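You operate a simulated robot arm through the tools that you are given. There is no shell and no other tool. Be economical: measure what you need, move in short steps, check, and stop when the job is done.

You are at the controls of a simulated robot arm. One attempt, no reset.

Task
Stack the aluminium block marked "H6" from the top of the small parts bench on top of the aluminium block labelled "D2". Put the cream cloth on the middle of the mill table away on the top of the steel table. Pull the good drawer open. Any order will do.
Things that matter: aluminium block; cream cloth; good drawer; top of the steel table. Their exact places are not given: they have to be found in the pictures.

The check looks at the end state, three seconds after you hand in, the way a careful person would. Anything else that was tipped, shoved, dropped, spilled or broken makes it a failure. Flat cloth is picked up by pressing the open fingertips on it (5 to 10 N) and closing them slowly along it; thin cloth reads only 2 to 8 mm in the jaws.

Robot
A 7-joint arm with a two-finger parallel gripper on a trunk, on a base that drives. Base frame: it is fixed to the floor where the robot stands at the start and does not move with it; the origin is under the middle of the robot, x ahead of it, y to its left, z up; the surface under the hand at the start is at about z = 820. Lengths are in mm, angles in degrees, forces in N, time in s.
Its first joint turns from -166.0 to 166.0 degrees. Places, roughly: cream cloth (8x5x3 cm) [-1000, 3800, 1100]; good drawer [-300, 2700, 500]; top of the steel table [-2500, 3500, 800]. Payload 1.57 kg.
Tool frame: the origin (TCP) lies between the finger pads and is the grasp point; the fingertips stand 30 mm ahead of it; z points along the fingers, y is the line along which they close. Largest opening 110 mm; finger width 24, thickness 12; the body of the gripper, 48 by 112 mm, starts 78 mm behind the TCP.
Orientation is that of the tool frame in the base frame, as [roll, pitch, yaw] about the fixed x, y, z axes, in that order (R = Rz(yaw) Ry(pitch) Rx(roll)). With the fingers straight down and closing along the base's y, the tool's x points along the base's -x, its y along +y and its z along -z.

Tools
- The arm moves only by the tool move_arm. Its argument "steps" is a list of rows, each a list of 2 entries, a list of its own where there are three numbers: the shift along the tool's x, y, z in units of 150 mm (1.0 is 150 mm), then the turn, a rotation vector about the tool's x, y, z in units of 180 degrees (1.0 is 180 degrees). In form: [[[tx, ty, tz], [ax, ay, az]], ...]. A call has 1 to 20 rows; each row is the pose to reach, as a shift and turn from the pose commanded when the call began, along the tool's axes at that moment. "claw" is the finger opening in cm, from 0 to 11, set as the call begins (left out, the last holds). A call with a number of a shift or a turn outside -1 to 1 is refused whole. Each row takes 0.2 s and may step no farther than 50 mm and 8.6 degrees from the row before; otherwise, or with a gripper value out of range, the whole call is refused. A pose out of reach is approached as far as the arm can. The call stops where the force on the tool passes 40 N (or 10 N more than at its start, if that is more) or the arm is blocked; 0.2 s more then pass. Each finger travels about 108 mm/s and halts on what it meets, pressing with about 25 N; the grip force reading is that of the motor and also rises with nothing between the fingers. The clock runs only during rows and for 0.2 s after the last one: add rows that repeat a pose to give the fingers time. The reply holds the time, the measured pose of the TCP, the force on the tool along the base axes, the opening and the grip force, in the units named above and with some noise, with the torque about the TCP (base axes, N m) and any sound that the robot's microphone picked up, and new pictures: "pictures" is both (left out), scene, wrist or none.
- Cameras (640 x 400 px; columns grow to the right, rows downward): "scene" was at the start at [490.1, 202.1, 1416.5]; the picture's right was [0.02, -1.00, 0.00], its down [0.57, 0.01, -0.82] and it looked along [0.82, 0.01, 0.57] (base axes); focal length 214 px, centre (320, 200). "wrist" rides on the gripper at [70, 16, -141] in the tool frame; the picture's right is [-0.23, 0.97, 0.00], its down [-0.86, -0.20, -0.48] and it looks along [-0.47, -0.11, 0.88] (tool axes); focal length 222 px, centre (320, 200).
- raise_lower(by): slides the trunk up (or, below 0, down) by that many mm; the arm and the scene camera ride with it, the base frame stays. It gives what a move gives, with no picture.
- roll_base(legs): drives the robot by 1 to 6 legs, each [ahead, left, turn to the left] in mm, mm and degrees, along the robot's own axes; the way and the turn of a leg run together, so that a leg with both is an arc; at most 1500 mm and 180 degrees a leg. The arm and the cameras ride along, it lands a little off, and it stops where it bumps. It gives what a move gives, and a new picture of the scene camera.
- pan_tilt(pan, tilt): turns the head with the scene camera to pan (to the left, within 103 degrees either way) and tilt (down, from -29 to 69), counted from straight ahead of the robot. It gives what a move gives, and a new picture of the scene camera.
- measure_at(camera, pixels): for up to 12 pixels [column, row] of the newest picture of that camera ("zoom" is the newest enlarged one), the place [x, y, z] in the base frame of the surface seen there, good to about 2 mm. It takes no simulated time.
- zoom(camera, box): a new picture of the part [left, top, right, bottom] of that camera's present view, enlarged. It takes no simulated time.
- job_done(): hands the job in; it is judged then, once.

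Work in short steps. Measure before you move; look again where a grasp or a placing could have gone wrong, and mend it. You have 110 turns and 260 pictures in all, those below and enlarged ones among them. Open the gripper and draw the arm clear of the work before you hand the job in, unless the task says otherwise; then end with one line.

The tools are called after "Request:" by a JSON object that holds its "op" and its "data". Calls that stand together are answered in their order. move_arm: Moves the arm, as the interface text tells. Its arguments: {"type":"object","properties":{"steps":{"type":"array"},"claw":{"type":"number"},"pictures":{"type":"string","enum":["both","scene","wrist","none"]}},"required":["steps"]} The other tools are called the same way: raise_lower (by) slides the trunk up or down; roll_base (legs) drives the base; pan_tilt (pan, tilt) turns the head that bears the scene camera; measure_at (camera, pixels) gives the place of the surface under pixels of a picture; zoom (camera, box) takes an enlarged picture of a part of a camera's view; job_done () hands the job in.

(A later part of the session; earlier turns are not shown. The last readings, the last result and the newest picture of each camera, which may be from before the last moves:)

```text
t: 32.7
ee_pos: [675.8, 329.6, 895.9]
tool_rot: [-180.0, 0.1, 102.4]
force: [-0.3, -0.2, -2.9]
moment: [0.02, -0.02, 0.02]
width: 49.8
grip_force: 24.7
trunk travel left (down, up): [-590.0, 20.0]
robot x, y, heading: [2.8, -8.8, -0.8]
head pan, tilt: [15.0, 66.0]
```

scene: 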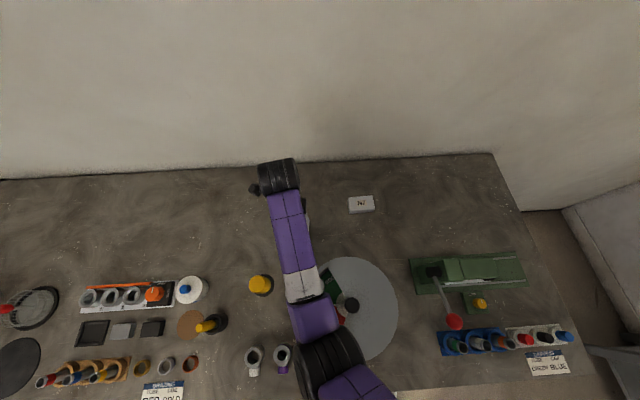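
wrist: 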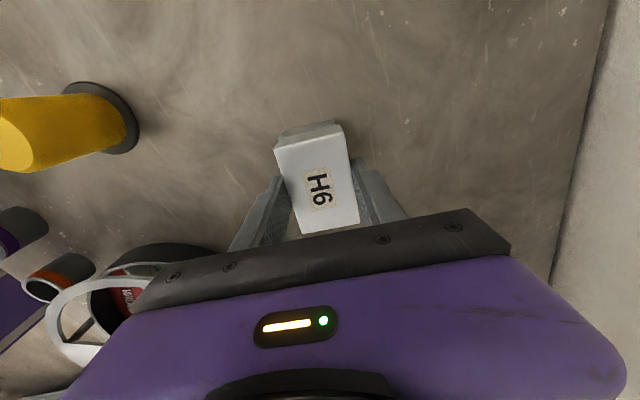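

D2's end strip is visible just past H6; I measure H6's corners and D2's strip.

Request:
{"op": "measure_at", "data": {"camera": "zoom", "pixels": [[206, 128], [395, 83], [444, 335], [286, 364], [222, 92], [300, 66], [376, 46], [300, 75], [230, 88]]}}

```text
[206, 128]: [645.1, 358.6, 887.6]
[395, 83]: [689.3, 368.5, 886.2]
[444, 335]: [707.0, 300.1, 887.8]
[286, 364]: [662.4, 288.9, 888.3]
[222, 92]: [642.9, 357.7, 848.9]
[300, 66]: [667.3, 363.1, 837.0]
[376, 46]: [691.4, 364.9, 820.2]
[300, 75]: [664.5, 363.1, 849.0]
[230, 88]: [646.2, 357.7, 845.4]
```

H6's centre is ~4 mm beyond D2's in +y; I correct by −3 mm and set down 6–7 mm lower.

Request:
{"op": "move_arm", "data": {"steps": [[[-0.02, -0.005, 0.01], [0, 0, 0]], [[-0.02, -0.005, 0.03], [0, 0, 0]], [[-0.02, -0.005, 0.045], [0, 0, 0]], [[-0.02, -0.005, 0.045], [0, 0, 0]]], "pictures": "wrist"}}

```text
t: 33.7
ee_pos: [676.6, 326.4, 887.7]
tool_rot: [179.9, 0.2, 102.3]
force: [1.1, 0.6, -2.3]
moment: [0.01, 0.03, 0.05]
width: 49.5
grip_force: 25.1
trunk travel left (down, up): [-590.0, 20.0]
robot x, y, heading: [2.0, -11.6, -0.8]
head pan, tilt: [15.0, 66.0]
```

wrist: 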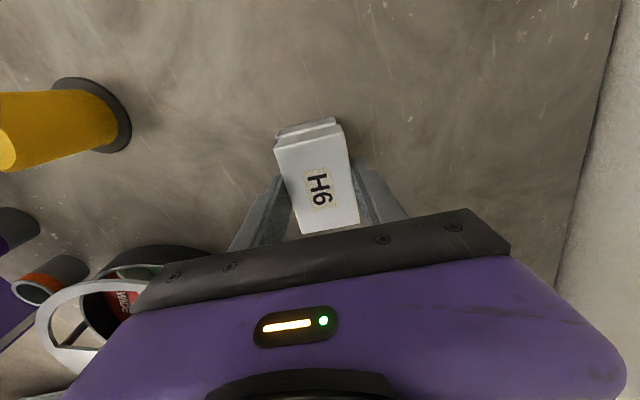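

No contact yet (−2.3 N is the weight). I lower a couple of mm more in fine steps.

Request:
{"op": "move_arm", "data": {"steps": [[[0, 0, 0.007], [0, 0, 0]], [[0, 0, 0.013], [0, 0, 0]], [[0, 0, 0.013], [0, 0, 0]]], "pictures": "wrist"}}

```text
t: 34.5
ee_pos: [676.0, 326.0, 888.5]
tool_rot: [179.8, 0.0, 102.3]
force: [0.8, -6.8, 20.2]
moment: [-0.24, 0.04, 0.08]
width: 49.8
grip_force: 25.3
trunk travel left (down, up): [-590.0, 20.0]
robot x, y, heading: [-2.1, -10.6, -0.7]
head pan, tilt: [15.0, 66.0]
```

wrist: 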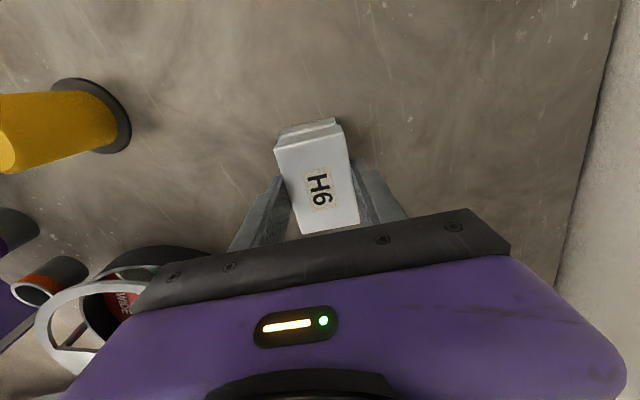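

Contact at 20 N. I ease up 1 mm and open the claw to 7 cm.

Request:
{"op": "move_arm", "data": {"steps": [[[0, 0, -0.009], [0, 0, 0]], [[0, 0, -0.009], [0, 0, 0]]], "pictures": "none"}}

Request:
{"op": "move_arm", "data": {"steps": [[[0, 0, 0], [0, 0, 0]], [[0, 0, 0], [0, 0, 0]], [[0, 0, 0], [0, 0, 0]]], "claw": 7, "pictures": "none"}}

Request:
{"op": "move_arm", "data": {"steps": [[[0, 0, -0.15], [0, 0, 0]], [[0, 0, -0.4], [0, 0, 0]], [[0, 0, -0.7], [0, 0, 0]], [[0, 0, -0.99], [0, 0, 0]], [[0, 0, -0.99], [0, 0, 0]]]}}

```text
t: 35.1
ee_pos: [676.1, 327.4, 888.0]
tool_rot: [180.0, 0.1, 102.4]
force: [4.3, -1.5, 8.4]
moment: [0.17, -0.26, -0.11]
width: 49.7
grip_force: 25.0
trunk travel left (down, up): [-590.0, 20.0]
robot x, y, heading: [0.9, -10.6, -0.9]
head pan, tilt: [15.0, 66.0]
```

```text
t: 35.9
ee_pos: [675.9, 326.4, 888.2]
tool_rot: [-179.9, 0.1, 102.2]
force: [0.4, -0.1, 0.5]
moment: [0.01, 0.0, -0.03]
width: 70.1
grip_force: 0.1
trunk travel left (down, up): [-590.0, 20.0]
robot x, y, heading: [2.1, -8.5, -0.8]
head pan, tilt: [15.0, 66.0]
```

```text
t: 37.1
ee_pos: [675.7, 325.3, 1032.9]
tool_rot: [180.0, 0.2, 102.4]
force: [0.2, -0.6, -0.2]
moment: [-0.01, -0.04, -0.04]
width: 70.0
grip_force: 0.0
trunk travel left (down, up): [-590.0, 20.0]
robot x, y, heading: [2.4, -10.2, -0.6]
head pan, tilt: [15.0, 66.0]
```

scene: 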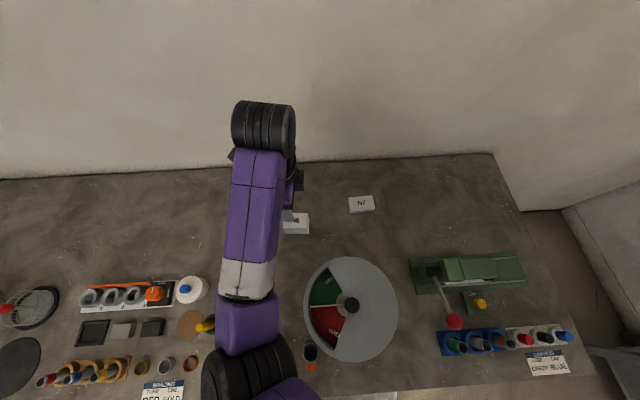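
wrist: 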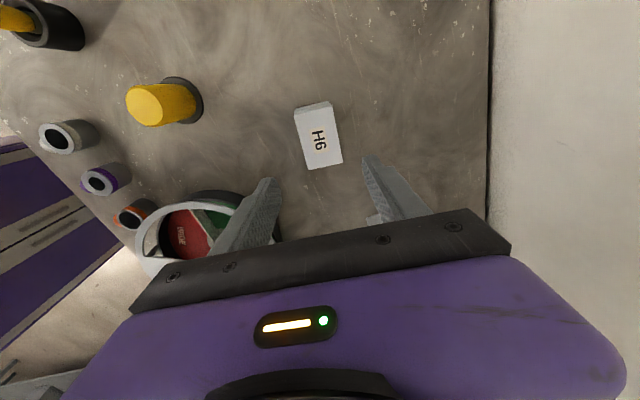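

H6 rests on D2. I lift higher, then look left to find the route to the drawer, mill and steel table.

Request:
{"op": "move_arm", "data": {"steps": [[[0, 0, -0.3], [0, 0, 0]], [[0, 0, -0.6], [0, 0, 0]], [[0, 0, -0.95], [0, 0, 0]]], "pictures": "none"}}

Request:
{"op": "pan_tilt", "data": {"pan": 60, "tilt": 30}}

Request:
{"op": "pan_tilt", "data": {"pan": 103, "tilt": 25}}

```text
refused: row 3 steps farther than a row can; nothing moved
```

```text
t: 38.2
ee_pos: [677.2, 325.5, 1033.1]
tool_rot: [180.0, 0.1, 102.3]
force: [-0.1, 0.2, 0.5]
moment: [0.03, 0.0, -0.02]
width: 69.9
grip_force: 0.0
trunk travel left (down, up): [-590.0, 20.0]
robot x, y, heading: [0.4, -14.5, -0.8]
head pan, tilt: [60.0, 30.0]
```

scene: 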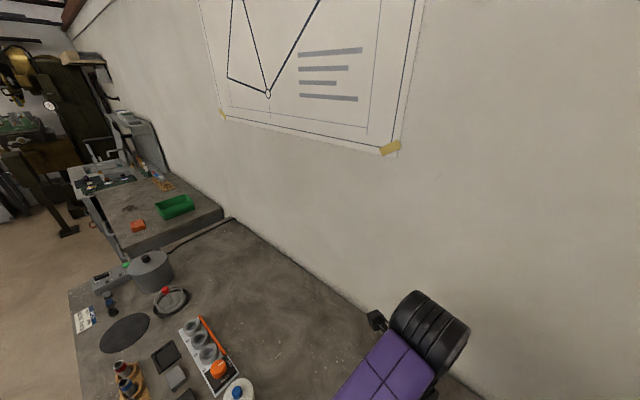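

```text
t: 39.3
ee_pos: [677.1, 325.1, 1031.9]
tool_rot: [-180.0, 0.0, 102.3]
force: [-0.4, -0.2, 0.0]
moment: [0.01, 0.03, 0.01]
width: 70.0
grip_force: 0.1
trunk travel left (down, up): [-590.0, 20.0]
robot x, y, heading: [1.6, -8.3, -0.8]
head pan, tilt: [103.0, 25.0]
```

scene: 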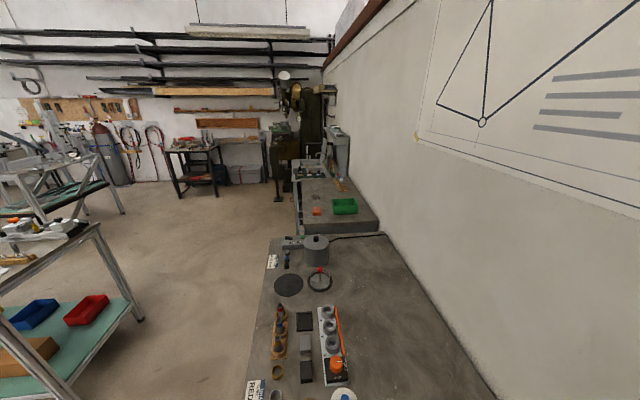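

Now I see the room: mill around (285,130), tables on the left, more bench ahead. I measure key points and zoom in.

Request:
{"op": "zoom", "data": {"camera": "scene", "box": [160, 60, 400, 240]}}

Request:
{"op": "measure_at", "data": {"camera": "scene", "pixels": [[285, 150], [300, 135], [340, 205], [300, 230], [260, 340], [205, 150], [150, 200], [40, 175], [60, 235], [135, 310], [200, 260], [290, 200]]}}

```text
2.22 times, centred on (280, 150) of scene
```

zoom: 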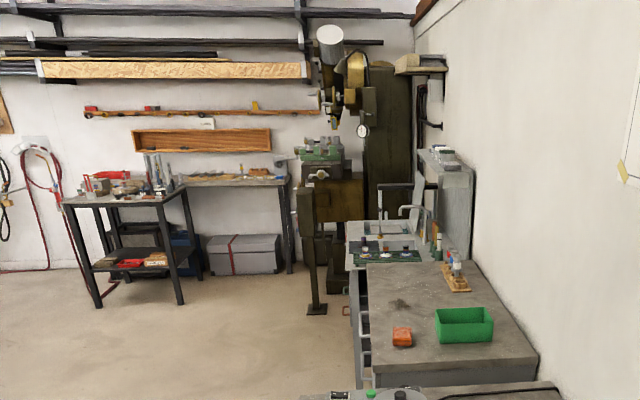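

```text
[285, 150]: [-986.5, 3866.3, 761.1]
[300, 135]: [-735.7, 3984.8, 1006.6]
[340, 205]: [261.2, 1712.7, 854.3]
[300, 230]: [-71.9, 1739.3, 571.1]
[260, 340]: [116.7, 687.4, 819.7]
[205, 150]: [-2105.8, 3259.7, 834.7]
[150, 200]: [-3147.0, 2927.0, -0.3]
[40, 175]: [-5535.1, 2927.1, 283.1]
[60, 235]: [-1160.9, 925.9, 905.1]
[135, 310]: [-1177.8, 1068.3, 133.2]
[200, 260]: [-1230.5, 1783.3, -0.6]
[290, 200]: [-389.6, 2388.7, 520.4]
```

The drawer bench lies beyond at x≈-390,y≈2390; the mill at ≈[-990,3870]; dark steel table near [-2100,3260]. I lift the arm and check behind-right before backing off.

Request:
{"op": "move_arm", "data": {"steps": [[[0, 0, -0.3], [0, 0, 0]], [[0, 0, -0.6], [0, 0, 0]], [[0, 0, -0.9], [0, 0, 0]]], "pictures": "none"}}

Request:
{"op": "pan_tilt", "data": {"pan": -103, "tilt": 35}}

Request:
{"op": "pan_tilt", "data": {"pan": 103, "tilt": 60}}

```text
t: 40.1
ee_pos: [676.7, 324.5, 1168.7]
tool_rot: [180.0, 0.0, 102.3]
force: [0.2, 0.6, -0.6]
moment: [0.04, 0.0, -0.01]
width: 69.9
grip_force: 0.2
trunk travel left (down, up): [-590.0, 20.0]
robot x, y, heading: [2.0, -7.4, -0.7]
head pan, tilt: [103.0, 25.0]
```

```text
t: 43.1
ee_pos: [675.1, 324.0, 1168.2]
tool_rot: [180.0, 0.1, 102.3]
force: [-0.1, -0.1, 0.0]
moment: [-0.04, 0.0, -0.01]
width: 70.1
grip_force: 0.1
trunk travel left (down, up): [-590.0, 20.0]
robot x, y, heading: [-0.1, -11.2, -0.9]
head pan, tilt: [-103.0, 35.0]
```

scene: 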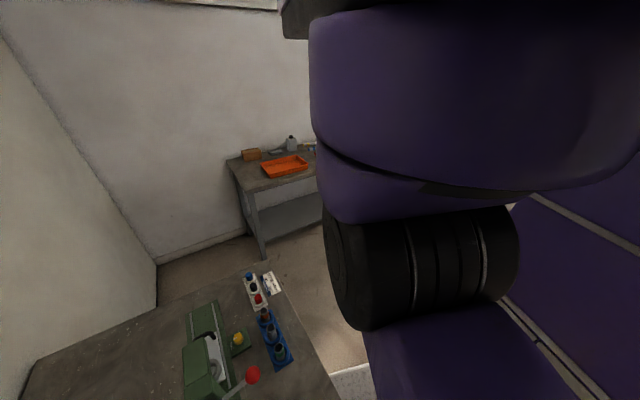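

```text
t: 46.1
ee_pos: [675.6, 324.9, 1168.4]
tool_rot: [-179.9, 0.1, 102.4]
force: [-0.2, -0.5, -0.6]
moment: [0.01, 0.01, -0.01]
width: 70.0
grip_force: 0.1
trunk travel left (down, up): [-590.0, 20.0]
robot x, y, heading: [2.3, -14.4, -0.6]
head pan, tilt: [103.0, 60.0]
```

scene: 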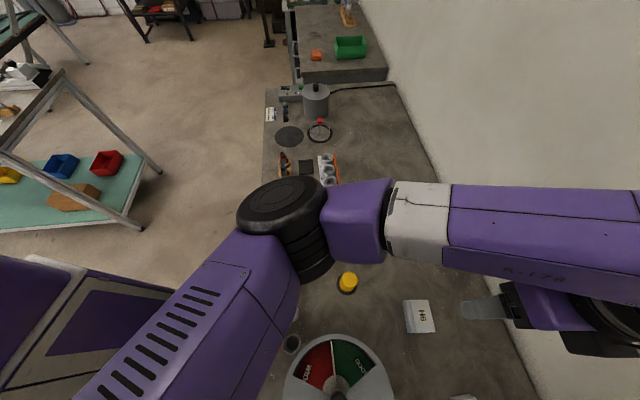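

I measure the nearby table corners and elbow to plan the drive.

Request:
{"op": "measure_at", "data": {"camera": "scene", "pixels": [[158, 172], [138, 228], [60, 75], [5, 155], [275, 205], [265, 180], [268, 90], [300, 75], [180, 250], [90, 270]]}}

```text
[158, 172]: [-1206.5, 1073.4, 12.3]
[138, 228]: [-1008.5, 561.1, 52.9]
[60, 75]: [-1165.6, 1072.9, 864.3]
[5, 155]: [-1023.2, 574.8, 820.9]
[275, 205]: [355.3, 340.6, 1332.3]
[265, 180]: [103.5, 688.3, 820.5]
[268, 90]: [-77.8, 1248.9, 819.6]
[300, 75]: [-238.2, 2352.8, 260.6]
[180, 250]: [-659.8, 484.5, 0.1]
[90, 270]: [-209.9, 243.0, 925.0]
```

Room axis is ≈108°. I back 220 mm away from the bench, turn left to heading ≈108 and go 1400 along the aisle.

Request:
{"op": "roll_base", "data": {"legs": [[-209, -68, 0], [0, 0, 108.7]]}}

Request:
{"op": "pan_tilt", "data": {"pan": 0, "tilt": 25}}

```text
t: 52.3
ee_pos: [-730.5, 474.8, 1169.0]
tool_rot: [180.0, 0.1, -150.7]
force: [0.8, 0.3, -0.3]
moment: [0.0, -0.03, 0.02]
width: 70.1
grip_force: 0.1
trunk travel left (down, up): [-590.0, 20.0]
robot x, y, heading: [-214.2, -77.0, 106.3]
head pan, tilt: [103.0, 60.0]
```

scene: 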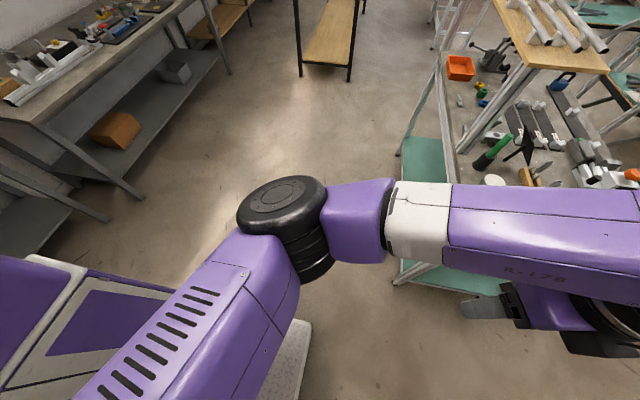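

```text
t: 54.1
ee_pos: [-729.7, 475.1, 1168.3]
tool_rot: [179.9, 0.0, -150.9]
force: [-0.1, -0.8, 0.3]
moment: [-0.02, 0.0, -0.01]
width: 70.0
grip_force: 0.1
trunk travel left (down, up): [-590.0, 20.0]
robot x, y, heading: [-216.9, -76.2, 106.2]
head pan, tilt: [0.0, 25.0]
```

scene: 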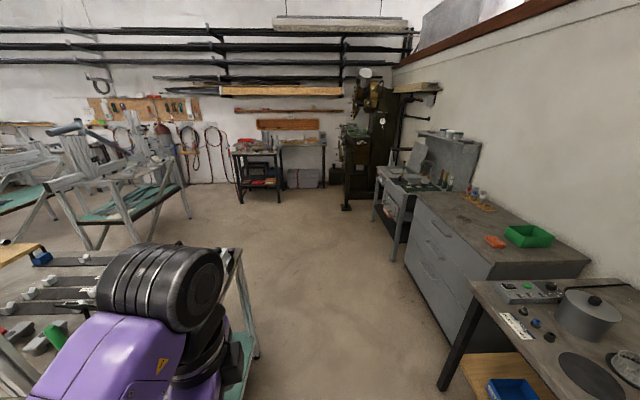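

The grey cabinet with drawers is at (430,240), mill at (365,150), steel table at (258,160). I zoom in on these.

Request:
{"op": "zoom", "data": {"camera": "scene", "box": [370, 170, 500, 330]}}

Request:
{"op": "zoom", "data": {"camera": "scene", "box": [220, 70, 440, 215]}}

Request:
{"op": "measure_at", "data": {"camera": "scene", "pixels": [[430, 230], [470, 300], [415, 195], [490, 262], [347, 205], [245, 200], [262, 151], [310, 145], [358, 128], [255, 350], [440, 385]]}}

```text
2.50 times, centred on (435, 250) of scene
```

zoom: 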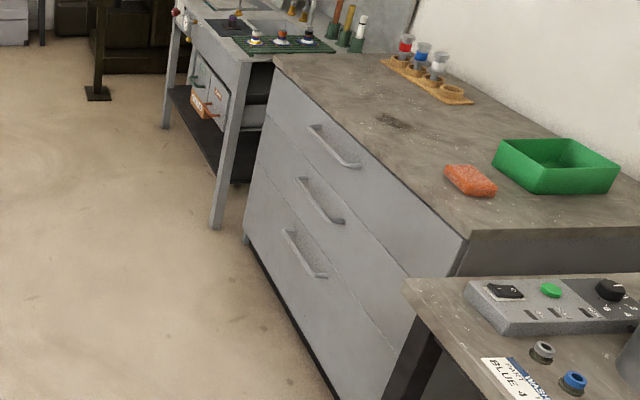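

```text
2.76 times, centred on (330, 142) of scene
```

zoom: 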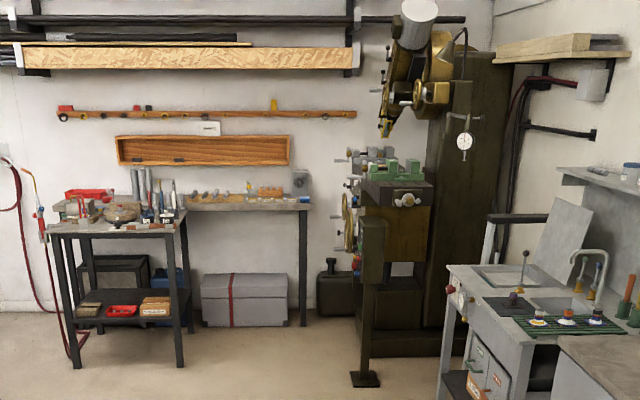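

```text
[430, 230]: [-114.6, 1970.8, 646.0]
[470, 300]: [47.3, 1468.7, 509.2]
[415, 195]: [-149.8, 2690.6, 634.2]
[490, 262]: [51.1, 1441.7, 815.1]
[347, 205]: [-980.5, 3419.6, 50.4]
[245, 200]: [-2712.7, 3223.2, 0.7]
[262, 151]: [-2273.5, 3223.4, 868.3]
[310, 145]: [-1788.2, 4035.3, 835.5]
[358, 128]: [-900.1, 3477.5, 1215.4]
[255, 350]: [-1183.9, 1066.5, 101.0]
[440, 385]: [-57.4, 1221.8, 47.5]
```

Small labelled drawers sit in the wash unit beyond the grey cabinet (zoom (205,95)), matching the rough drawer place. I drive along the aisle to face that area.

Request:
{"op": "roll_base", "data": {"legs": [[1300, 0, 1.7], [1200, 50, 0]]}}

Request:
{"op": "pan_tilt", "data": {"pan": -70, "tilt": 40}}

```text
t: 66.1
ee_pos: [-1540.1, 2776.3, 1168.8]
tool_rot: [180.0, 0.1, -148.3]
force: [0.4, 0.1, -0.7]
moment: [-0.02, -0.02, 0.0]
width: 70.0
grip_force: 0.0
trunk travel left (down, up): [-590.0, 20.0]
robot x, y, heading: [-1001.5, 2249.3, 108.8]
head pan, tilt: [0.0, 25.0]
```

scene: 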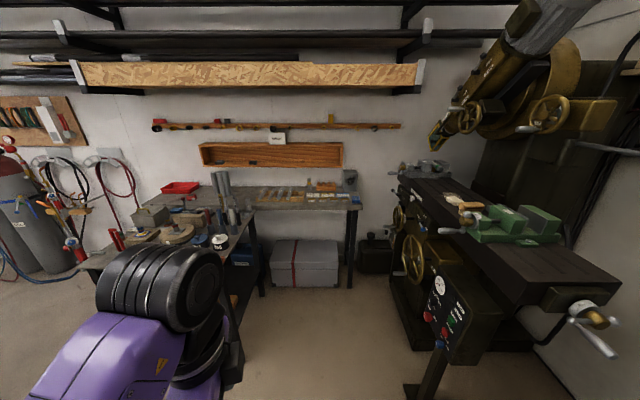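

```text
t: 67.5
ee_pos: [-1541.1, 2776.1, 1168.4]
tool_rot: [-180.0, 0.1, -148.3]
force: [-0.4, -0.8, 0.3]
moment: [0.0, -0.02, -0.01]
width: 69.8
grip_force: 0.1
trunk travel left (down, up): [-590.0, 20.0]
robot x, y, heading: [-1000.0, 2251.3, 108.6]
head pan, tilt: [-70.0, 40.0]
```

scene: 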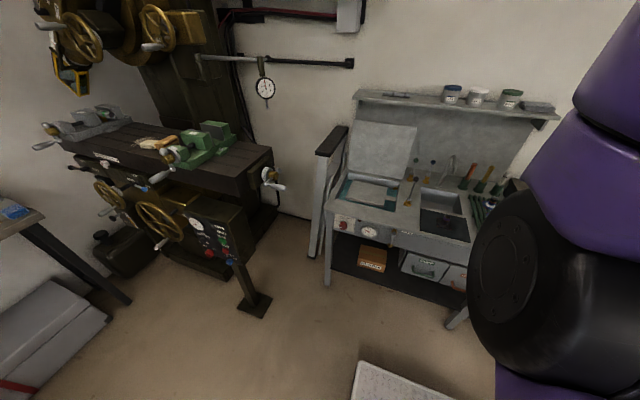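

The wash unit with drawers is at (425,265) and a cream item sits on the mill table at (155,143). I zoom on both.

Request:
{"op": "zoom", "data": {"camera": "scene", "box": [320, 190, 480, 310]}}

Request:
{"op": "zoom", "data": {"camera": "scene", "box": [40, 90, 300, 230]}}

Request:
{"op": "measure_at", "data": {"camera": "scene", "pixels": [[425, 263], [456, 275], [427, 270], [372, 258], [410, 238], [330, 265], [155, 143], [150, 140], [100, 150], [240, 175], [180, 165], [225, 130]]}}

```text
3.33 times, centred on (400, 250) of scene
```

zoom: 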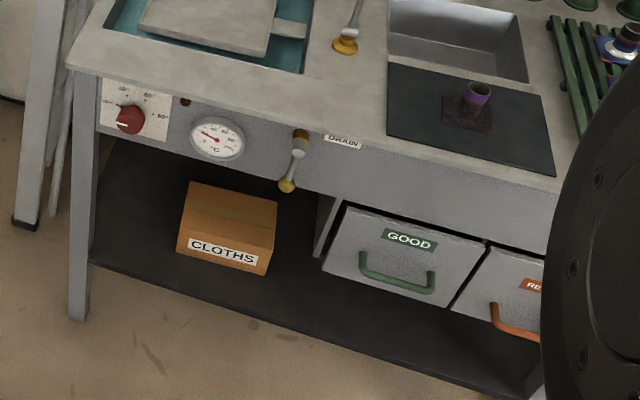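

```text
2.46 times, centred on (170, 160) of scene
```

zoom: 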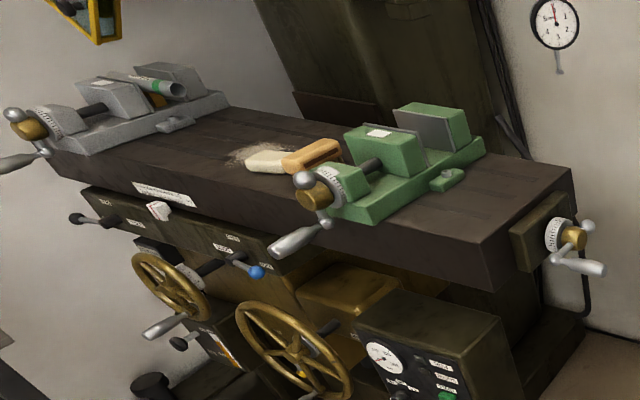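

```text
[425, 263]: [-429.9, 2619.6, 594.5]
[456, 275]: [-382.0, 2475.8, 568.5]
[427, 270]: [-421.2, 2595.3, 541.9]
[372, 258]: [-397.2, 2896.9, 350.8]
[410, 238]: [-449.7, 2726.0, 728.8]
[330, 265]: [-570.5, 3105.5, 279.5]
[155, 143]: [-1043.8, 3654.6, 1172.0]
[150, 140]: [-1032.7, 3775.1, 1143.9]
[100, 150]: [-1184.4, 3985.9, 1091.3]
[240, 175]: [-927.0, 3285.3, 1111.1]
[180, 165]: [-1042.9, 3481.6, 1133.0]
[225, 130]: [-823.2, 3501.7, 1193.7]
```

The GOOD drawer label is at ≈[-430,2620,595], handle ≈z 545. Before turning to face it, I check the free floor on my left.

Request:
{"op": "pan_tilt", "data": {"pan": 75, "tilt": 45}}

Request:
{"op": "measure_at", "data": {"camera": "scene", "pixels": [[100, 100], [320, 100], [500, 100], [200, 200], [500, 200], [320, 60]]}}

```text
t: 69.8
ee_pos: [-1541.4, 2777.1, 1169.5]
tool_rot: [-179.9, 0.1, -148.3]
force: [-1.3, -0.3, -0.6]
moment: [-0.05, 0.0, 0.04]
width: 70.1
grip_force: 0.0
trunk travel left (down, up): [-590.0, 20.0]
robot x, y, heading: [-999.8, 2254.0, 108.8]
head pan, tilt: [75.0, 45.0]
```

scene: 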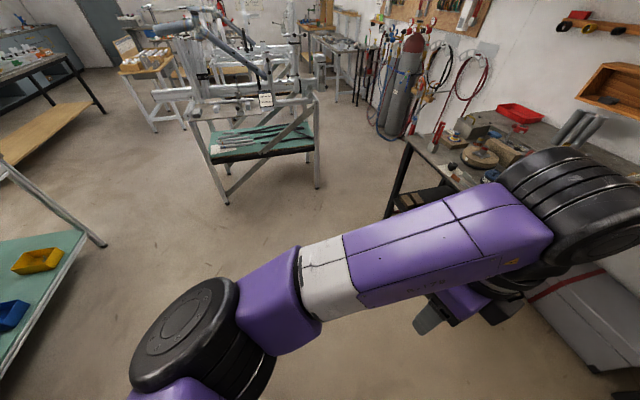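

```text
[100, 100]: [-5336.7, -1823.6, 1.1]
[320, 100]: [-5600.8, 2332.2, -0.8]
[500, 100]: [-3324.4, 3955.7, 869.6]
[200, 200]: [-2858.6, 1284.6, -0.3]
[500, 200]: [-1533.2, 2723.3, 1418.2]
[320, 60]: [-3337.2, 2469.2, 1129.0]
```

Plenty of free floor on the left. I shift ahead 160/left 230 and turn right 90.7° to face the drawer.

Request:
{"op": "roll_base", "data": {"legs": [[160, 230, 0], [0, 0, -90.7]]}}

Request:
{"op": "pan_tilt", "data": {"pan": 0, "tilt": 50}}

```text
t: 75.6
ee_pos: [-733.1, 2862.0, 1168.4]
tool_rot: [-179.9, 0.1, 120.8]
force: [0.3, 0.2, 0.4]
moment: [0.0, -0.02, -0.02]
width: 70.2
grip_force: 0.1
trunk travel left (down, up): [-590.0, 20.0]
robot x, y, heading: [-1265.2, 2325.4, 17.5]
head pan, tilt: [75.0, 45.0]
```

scene: 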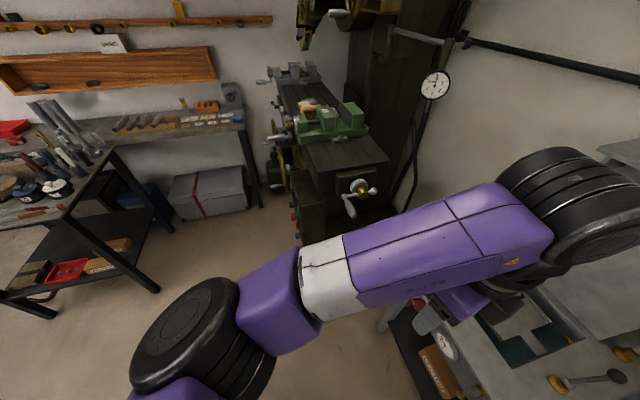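

```text
t: 77.1
ee_pos: [-732.5, 2860.9, 1168.7]
tool_rot: [-179.9, 0.1, 120.8]
force: [-0.5, 0.3, 0.4]
moment: [0.02, -0.03, -0.01]
width: 70.0
grip_force: 0.0
trunk travel left (down, up): [-590.0, 20.0]
robot x, y, heading: [-1271.3, 2331.1, 17.5]
head pan, tilt: [0.0, 50.0]
```

scene: 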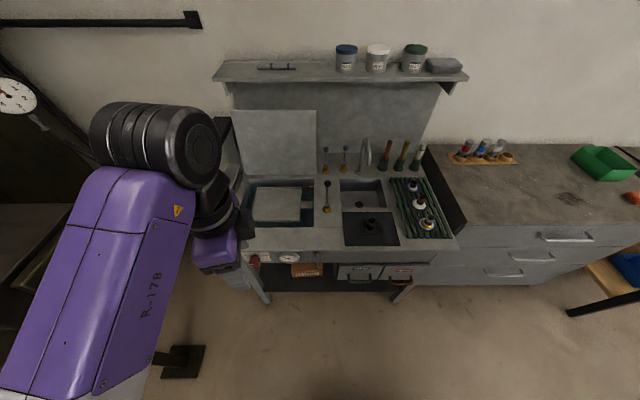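

Robot now faces the wash unit (heading 17.5, centre u≈2607). I turn the tool from pointing down to pointing forward, fingers closing vertically: first yaw to 108, then −90° about tool x.

Request:
{"op": "move_arm", "data": {"steps": [[[0, 0, 0], [0, 0, 0.036]], [[0, 0, 0], [0, 0, 0.071]]], "pictures": "none"}}

Request:
{"op": "move_arm", "data": {"steps": [[[0, 0, 0], [-0.045, 0, 0]], [[0, 0, 0], [-0.09, 0, 0]], [[0, 0, 0], [-0.135, 0, 0]], [[0, 0, 0], [-0.18, 0, 0]], [[0, 0, 0], [-0.225, 0, 0]], [[0, 0, 0], [-0.27, 0, 0]], [[0, 0, 0], [-0.315, 0, 0]], [[0, 0, 0], [-0.36, 0, 0]], [[0, 0, 0], [-0.405, 0, 0]], [[0, 0, 0], [-0.45, 0, 0]], [[0, 0, 0], [-0.49, 0, 0]], [[0, 0, 0], [-0.5, 0, 0]]]}}

```text
t: 77.7
ee_pos: [-733.1, 2862.9, 1168.7]
tool_rot: [179.8, 0.0, 108.0]
force: [0.3, 0.2, -0.2]
moment: [-0.03, 0.02, 0.03]
width: 69.7
grip_force: 0.1
trunk travel left (down, up): [-590.0, 20.0]
robot x, y, heading: [-1263.9, 2331.7, 17.8]
head pan, tilt: [0.0, 50.0]
```

```text
t: 80.3
ee_pos: [-731.6, 2861.6, 1168.9]
tool_rot: [89.8, 0.1, 108.1]
force: [-1.0, -0.3, -0.2]
moment: [0.01, -0.02, 0.0]
width: 69.8
grip_force: 0.1
trunk travel left (down, up): [-590.0, 20.0]
robot x, y, heading: [-1265.4, 2329.8, 17.7]
head pan, tilt: [0.0, 50.0]
```

scene: 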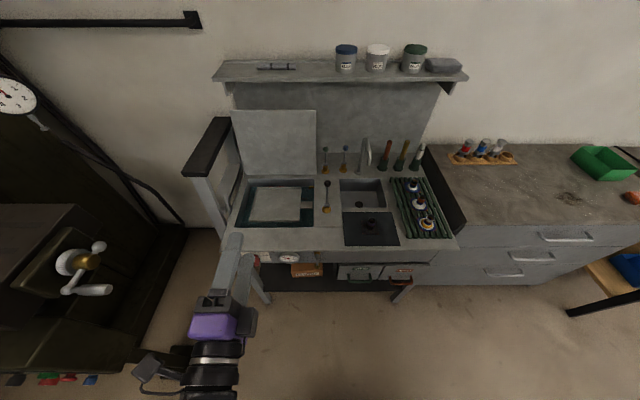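
wrist: 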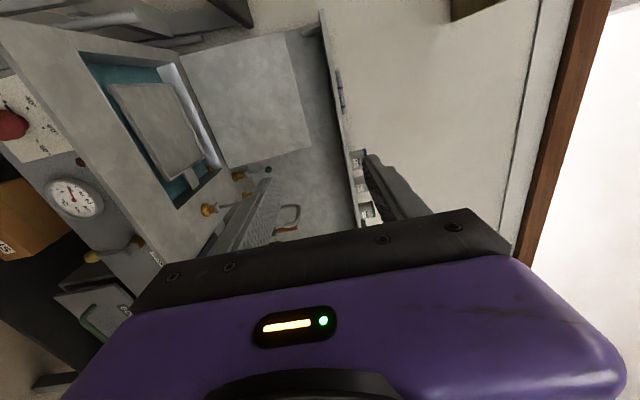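

The tool now points forward at the wash unit. I shift it right toward the drawer (about 300 mm) in two calls.

Request:
{"op": "move_arm", "data": {"steps": [[[-0.3, 0, 0], [0, 0, 0]], [[-0.6, 0, 0], [0, 0, 0]], [[-0.9, 0, 0], [0, 0, 0]], [[-1, 0, 0], [0, 0, 0]]], "pictures": "none"}}

Request:
{"op": "move_arm", "data": {"steps": [[[-0.3, 0, 0], [0, 0, 0]], [[-0.6, 0, 0], [0, 0, 0]], [[-0.9, 0, 0], [0, 0, 0]], [[-1, 0, 0], [0, 0, 0]]], "pictures": "scene"}}

Request:
{"op": "raise_lower", "data": {"by": -300}}

Request:
{"op": "pan_tilt", "data": {"pan": 0, "tilt": 45}}

```text
t: 81.3
ee_pos: [-687.5, 2716.9, 1169.5]
tool_rot: [89.9, 0.0, 108.1]
force: [-0.2, 0.8, 0.6]
moment: [0.0, 0.0, -0.02]
width: 69.9
grip_force: 0.1
trunk travel left (down, up): [-590.0, 20.0]
robot x, y, heading: [-1267.0, 2331.2, 17.9]
head pan, tilt: [0.0, 50.0]
```

```text
t: 82.3
ee_pos: [-638.9, 2577.8, 1164.8]
tool_rot: [89.7, 0.1, 108.2]
force: [-0.7, -0.4, 0.5]
moment: [0.02, 0.02, -0.01]
width: 69.8
grip_force: 0.0
out of reach, approached as far as the arm can: row 4
trunk travel left (down, up): [-590.0, 20.0]
robot x, y, heading: [-1264.0, 2327.4, 17.8]
head pan, tilt: [0.0, 50.0]
```

scene: 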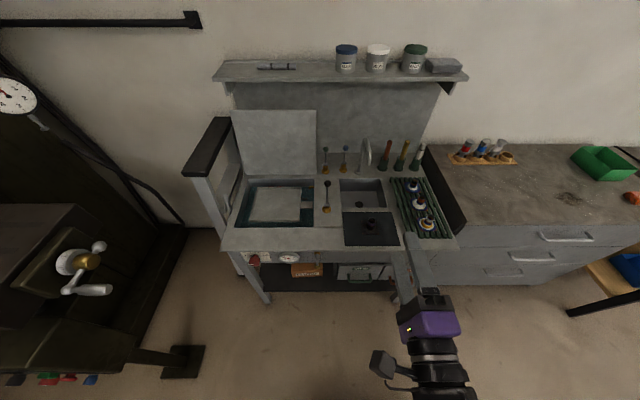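

```text
t: 85.3
ee_pos: [-637.9, 2577.8, 864.4]
tool_rot: [89.8, 0.0, 108.0]
force: [-0.6, 0.1, 0.1]
moment: [0.0, 0.04, -0.02]
width: 70.1
grip_force: 0.0
trunk travel left (down, up): [-290.0, 320.0]
robot x, y, heading: [-1265.1, 2331.5, 17.7]
head pan, tilt: [0.0, 50.0]
```

```text
t: 86.0
ee_pos: [-638.7, 2577.4, 863.5]
tool_rot: [89.8, 0.1, 108.0]
force: [0.0, 0.5, 0.2]
moment: [0.03, 0.05, 0.03]
width: 70.1
grip_force: 0.0
trunk travel left (down, up): [-290.0, 320.0]
robot x, y, heading: [-1266.9, 2333.3, 17.8]
head pan, tilt: [0.0, 45.0]
```

scene: 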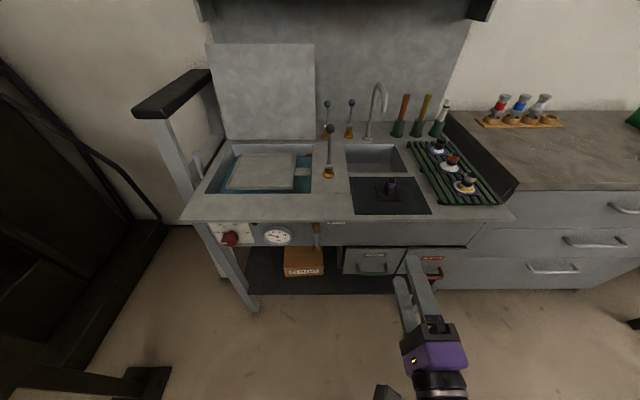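

I zoom on the GOOD drawer and measure its handle.

Request:
{"op": "zoom", "data": {"camera": "scene", "box": [325, 235, 465, 305]}}

```text
4.57 times, centred on (395, 270) of scene
```

zoom: 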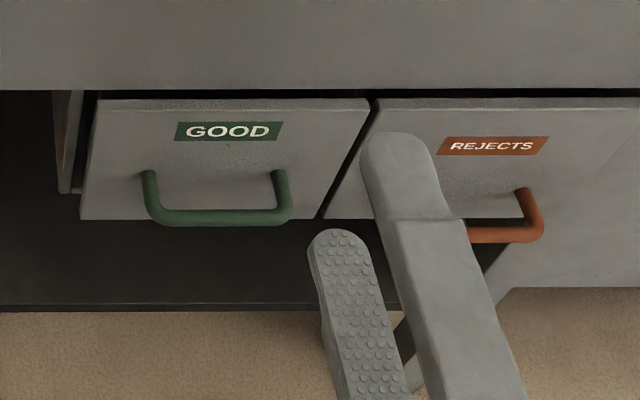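

Request:
{"op": "measure_at", "data": {"camera": "zoom", "pixels": [[170, 216], [220, 217], [270, 215], [149, 195], [280, 195], [149, 175], [278, 174], [228, 132], [110, 104], [350, 104], [220, 70], [120, 200]]}}

```text
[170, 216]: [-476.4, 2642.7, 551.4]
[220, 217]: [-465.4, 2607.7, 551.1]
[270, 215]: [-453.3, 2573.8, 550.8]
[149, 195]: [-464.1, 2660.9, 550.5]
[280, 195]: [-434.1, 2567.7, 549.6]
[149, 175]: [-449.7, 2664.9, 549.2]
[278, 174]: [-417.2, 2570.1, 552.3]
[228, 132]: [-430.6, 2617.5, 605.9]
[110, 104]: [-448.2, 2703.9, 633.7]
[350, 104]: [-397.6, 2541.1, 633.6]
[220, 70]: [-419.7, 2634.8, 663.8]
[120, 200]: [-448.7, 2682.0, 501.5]
```

Handle bar centre ≈[-465,2609,546], bar along 108.5°, drawer face 35 mm behind. I lower the trunk 290 and look.

Request:
{"op": "raise_lower", "data": {"by": -290}}

Request:
{"op": "move_arm", "data": {"steps": [[[-0.05, -0.1, 0.1], [0, 0, 0]], [[-0.15, -0.19, 0.3], [0, 0, 0]], [[-0.15, -0.19, 0.5], [0, 0, 0]], [[-0.15, -0.19, 0.5], [0, 0, 0]]], "claw": 5}}

```text
t: 88.9
ee_pos: [-637.5, 2577.4, 574.2]
tool_rot: [89.8, 0.0, 107.9]
force: [-0.5, -0.3, 0.4]
moment: [0.01, 0.02, -0.01]
width: 69.9
grip_force: 0.1
trunk travel left (down, up): [0.0, 610.0]
robot x, y, heading: [-1264.4, 2329.8, 17.7]
head pan, tilt: [0.0, 45.0]
```

```text
t: 89.9
ee_pos: [-561.5, 2580.6, 544.2]
tool_rot: [89.8, 0.1, 108.0]
force: [0.4, 0.3, -0.3]
moment: [0.02, -0.05, -0.01]
width: 50.2
grip_force: 0.0
trunk travel left (down, up): [0.0, 610.0]
robot x, y, heading: [-1262.8, 2330.0, 17.6]
head pan, tilt: [0.0, 45.0]
```

scene: 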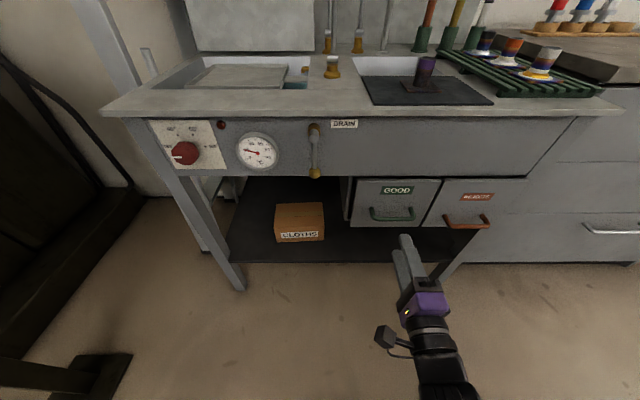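
wrist: 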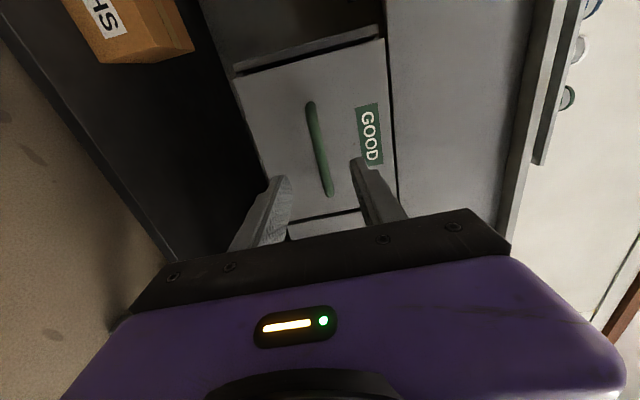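

Handle visible at (320,150) in the wrist picture. I measure it from here to confirm before advancing.

Request:
{"op": "measure_at", "data": {"camera": "wrist", "pixels": [[312, 115], [319, 150], [328, 188], [280, 100]]}}

Request:
{"op": "measure_at", "data": {"camera": "scene", "pixels": [[378, 217], [392, 219], [406, 216], [390, 200]]}}

```text
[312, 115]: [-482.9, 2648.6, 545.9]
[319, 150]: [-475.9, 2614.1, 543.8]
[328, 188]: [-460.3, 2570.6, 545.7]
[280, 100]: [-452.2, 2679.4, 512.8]
```

```text
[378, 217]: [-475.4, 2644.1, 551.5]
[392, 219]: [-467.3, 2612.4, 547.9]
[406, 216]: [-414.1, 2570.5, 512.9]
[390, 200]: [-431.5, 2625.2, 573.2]
```

Bar front surface at n≈355, z≈545: aligned. I advance 90 mm so the bar lies between the fingers, then close.

Request:
{"op": "move_arm", "data": {"steps": [[[0, 0.005, 0.2], [0, 0, 0]], [[0, 0.005, 0.4], [0, 0, 0]], [[0, 0.005, 0.6], [0, 0, 0]], [[0, 0.005, 0.6], [0, 0, 0]]], "pictures": "wrist"}}

Request:
{"op": "move_arm", "data": {"steps": [[[0, 0.005, 0], [0, 0, 0]], [[0, 0.005, 0], [0, 0, 0]], [[0, 0.005, 0], [0, 0, 0]], [[0, 0.005, 0], [0, 0, 0]]], "claw": 0}}

```text
t: 90.9
ee_pos: [-473.5, 2606.8, 547.1]
tool_rot: [89.7, 0.1, 108.0]
force: [0.1, 0.3, -0.6]
moment: [0.0, -0.01, 0.01]
width: 49.8
grip_force: 0.0
trunk travel left (down, up): [0.0, 610.0]
robot x, y, heading: [-1264.6, 2331.2, 17.5]
head pan, tilt: [0.0, 45.0]
```

wrist: 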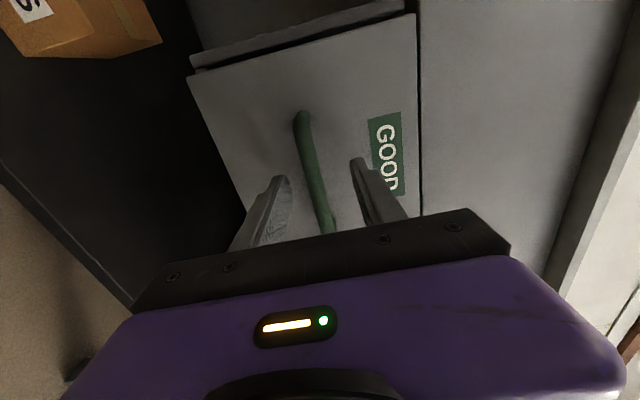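

```text
t: 91.9
ee_pos: [-474.5, 2607.4, 544.9]
tool_rot: [90.1, 0.1, 108.1]
force: [-1.5, 2.0, -18.3]
moment: [0.04, 0.2, 0.2]
width: 11.7
grip_force: 29.2
trunk travel left (down, up): [0.0, 610.0]
robot x, y, heading: [-1266.6, 2328.9, 17.8]
head pan, tilt: [0.0, 45.0]
```

scene: 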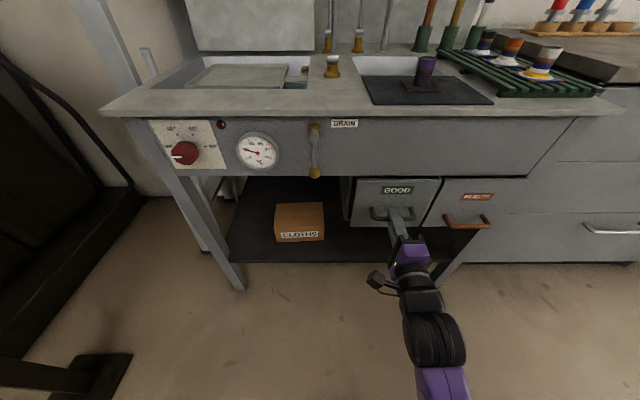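
wrist: 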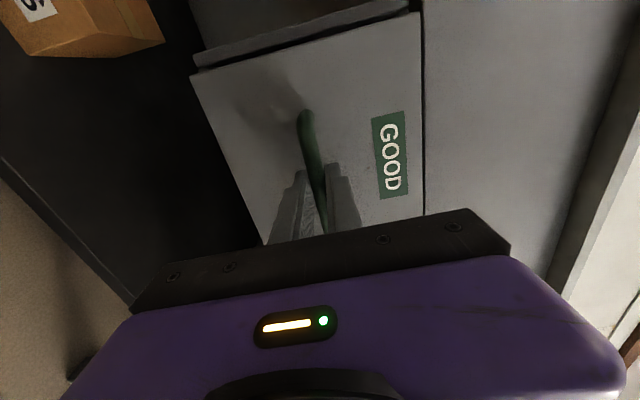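

The handle is gripped (11.7 mm). The tool sits ~2 mm high; I ease it and pull back 150 mm.

Request:
{"op": "move_arm", "data": {"steps": [[[0, -0.01, 0], [0, 0, 0]], [[0, -0.01, -0.1], [0, 0, 0]], [[0, -0.01, -0.25], [0, 0, 0]], [[0, -0.01, -0.4], [0, 0, 0]], [[0, -0.01, -0.6], [0, 0, 0]], [[0, -0.01, -0.8], [0, 0, 0]], [[0, -0.01, -1], [0, 0, 0]]]}}

```text
t: 93.5
ee_pos: [-615.9, 2561.0, 545.3]
tool_rot: [89.8, 0.1, 108.0]
force: [3.3, -5.8, -16.8]
moment: [0.07, 0.21, -0.67]
width: 11.7
grip_force: 28.8
trunk travel left (down, up): [0.0, 610.0]
robot x, y, heading: [-1264.9, 2331.8, 17.7]
head pan, tilt: [0.0, 45.0]
```

scene: 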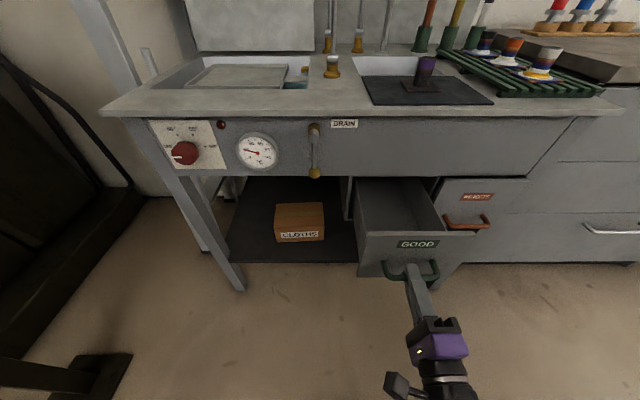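
wrist: 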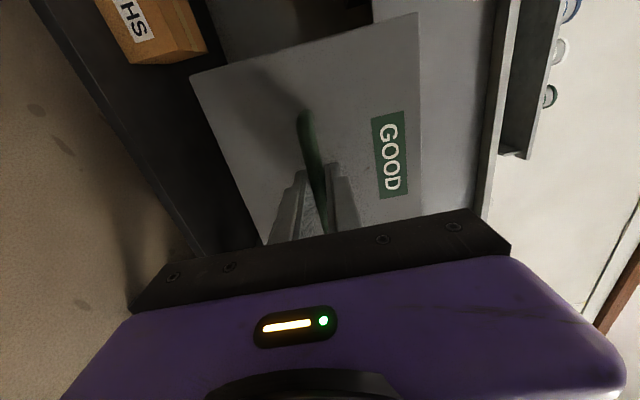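

The drawer opened 150 mm. I pull a further 60 mm gently.

Request:
{"op": "move_arm", "data": {"steps": [[[0, 0, -0.1], [0, 0, 0]], [[0, 0, -0.2], [0, 0, 0]], [[0, 0, -0.3], [0, 0, 0]], [[0, 0, -0.4], [0, 0, 0]]]}}

```text
t: 94.5
ee_pos: [-674.0, 2542.6, 544.8]
tool_rot: [89.9, 0.1, 107.9]
force: [1.4, 1.5, -10.9]
moment: [0.06, 0.16, -0.52]
width: 11.9
grip_force: 28.7
trunk travel left (down, up): [0.0, 610.0]
robot x, y, heading: [-1265.0, 2330.8, 17.7]
head pan, tilt: [0.0, 45.0]
```

scene: 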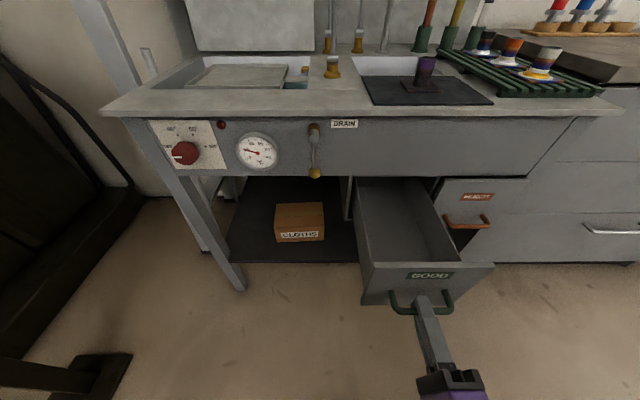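
wrist: 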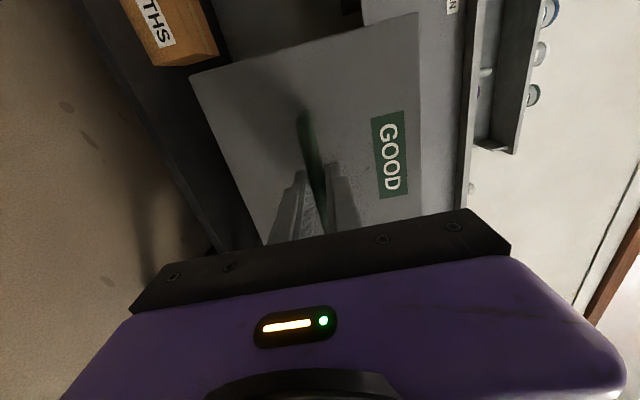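

The drawer is open ~210 mm. I open the claw and let go by rolling the base straight back.

Request:
{"op": "move_arm", "data": {"steps": [[[0, 0, 0], [0, 0, 0]], [[0, 0, 0], [0, 0, 0]], [[0, 0, 0], [0, 0, 0]]], "claw": 5, "pictures": "wrist"}}

Request:
{"op": "roll_base", "data": {"legs": [[-250, 0, 0]]}}

```text
t: 95.3
ee_pos: [-674.0, 2541.8, 544.6]
tool_rot: [89.7, 0.1, 108.0]
force: [0.2, 0.0, -0.2]
moment: [-0.01, -0.03, -0.04]
width: 50.2
grip_force: 0.2
trunk travel left (down, up): [0.0, 610.0]
robot x, y, heading: [-1268.4, 2332.4, 17.9]
head pan, tilt: [0.0, 45.0]
```

wrist: 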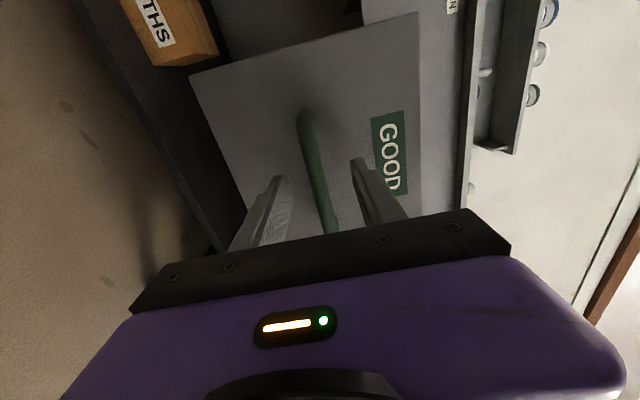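

```text
t: 97.1
ee_pos: [-914.6, 2463.5, 545.6]
tool_rot: [89.9, 0.1, 107.9]
force: [0.3, -0.6, -0.5]
moment: [0.02, 0.02, 0.01]
width: 49.9
grip_force: 0.1
trunk travel left (down, up): [0.0, 610.0]
robot x, y, heading: [-1504.4, 2253.9, 17.6]
head pan, tilt: [0.0, 45.0]
```

scene: 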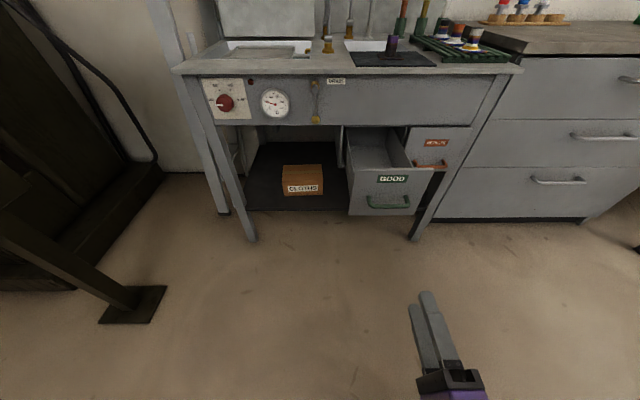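

The GOOD drawer stands open and is released. I raise the trunk fully and look at the mill.

Request:
{"op": "raise_lower", "data": {"by": 590}}

Request:
{"op": "pan_tilt", "data": {"pan": 55, "tilt": 30}}

Request:
{"op": "zoom", "data": {"camera": "scene", "box": [200, 100, 440, 300]}}

```text
refused: 590 is not a number from -400 to 400
```

```text
t: 98.4
ee_pos: [-914.5, 2464.8, 544.4]
tool_rot: [89.9, 0.1, 107.9]
force: [0.6, -0.3, -0.5]
moment: [-0.01, 0.02, 0.02]
width: 50.4
grip_force: 0.1
trunk travel left (down, up): [0.0, 610.0]
robot x, y, heading: [-1508.2, 2251.2, 17.6]
head pan, tilt: [55.0, 30.0]
```

scene: 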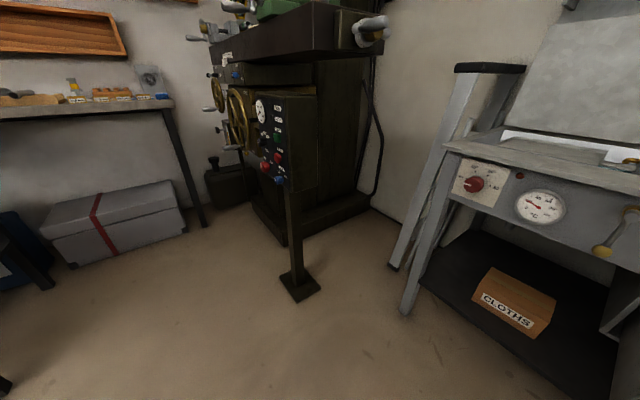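

```text
2.00 times, centred on (320, 200) of scene
```

zoom: 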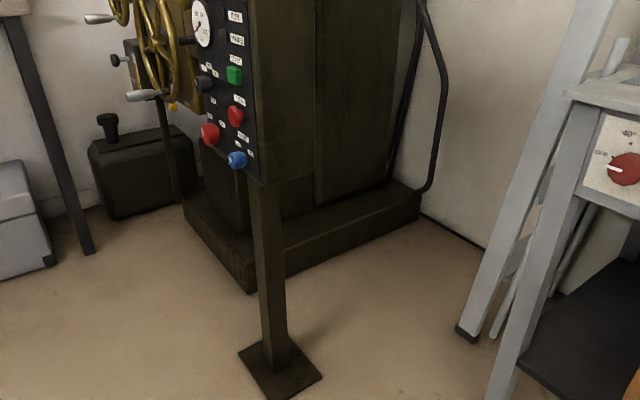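

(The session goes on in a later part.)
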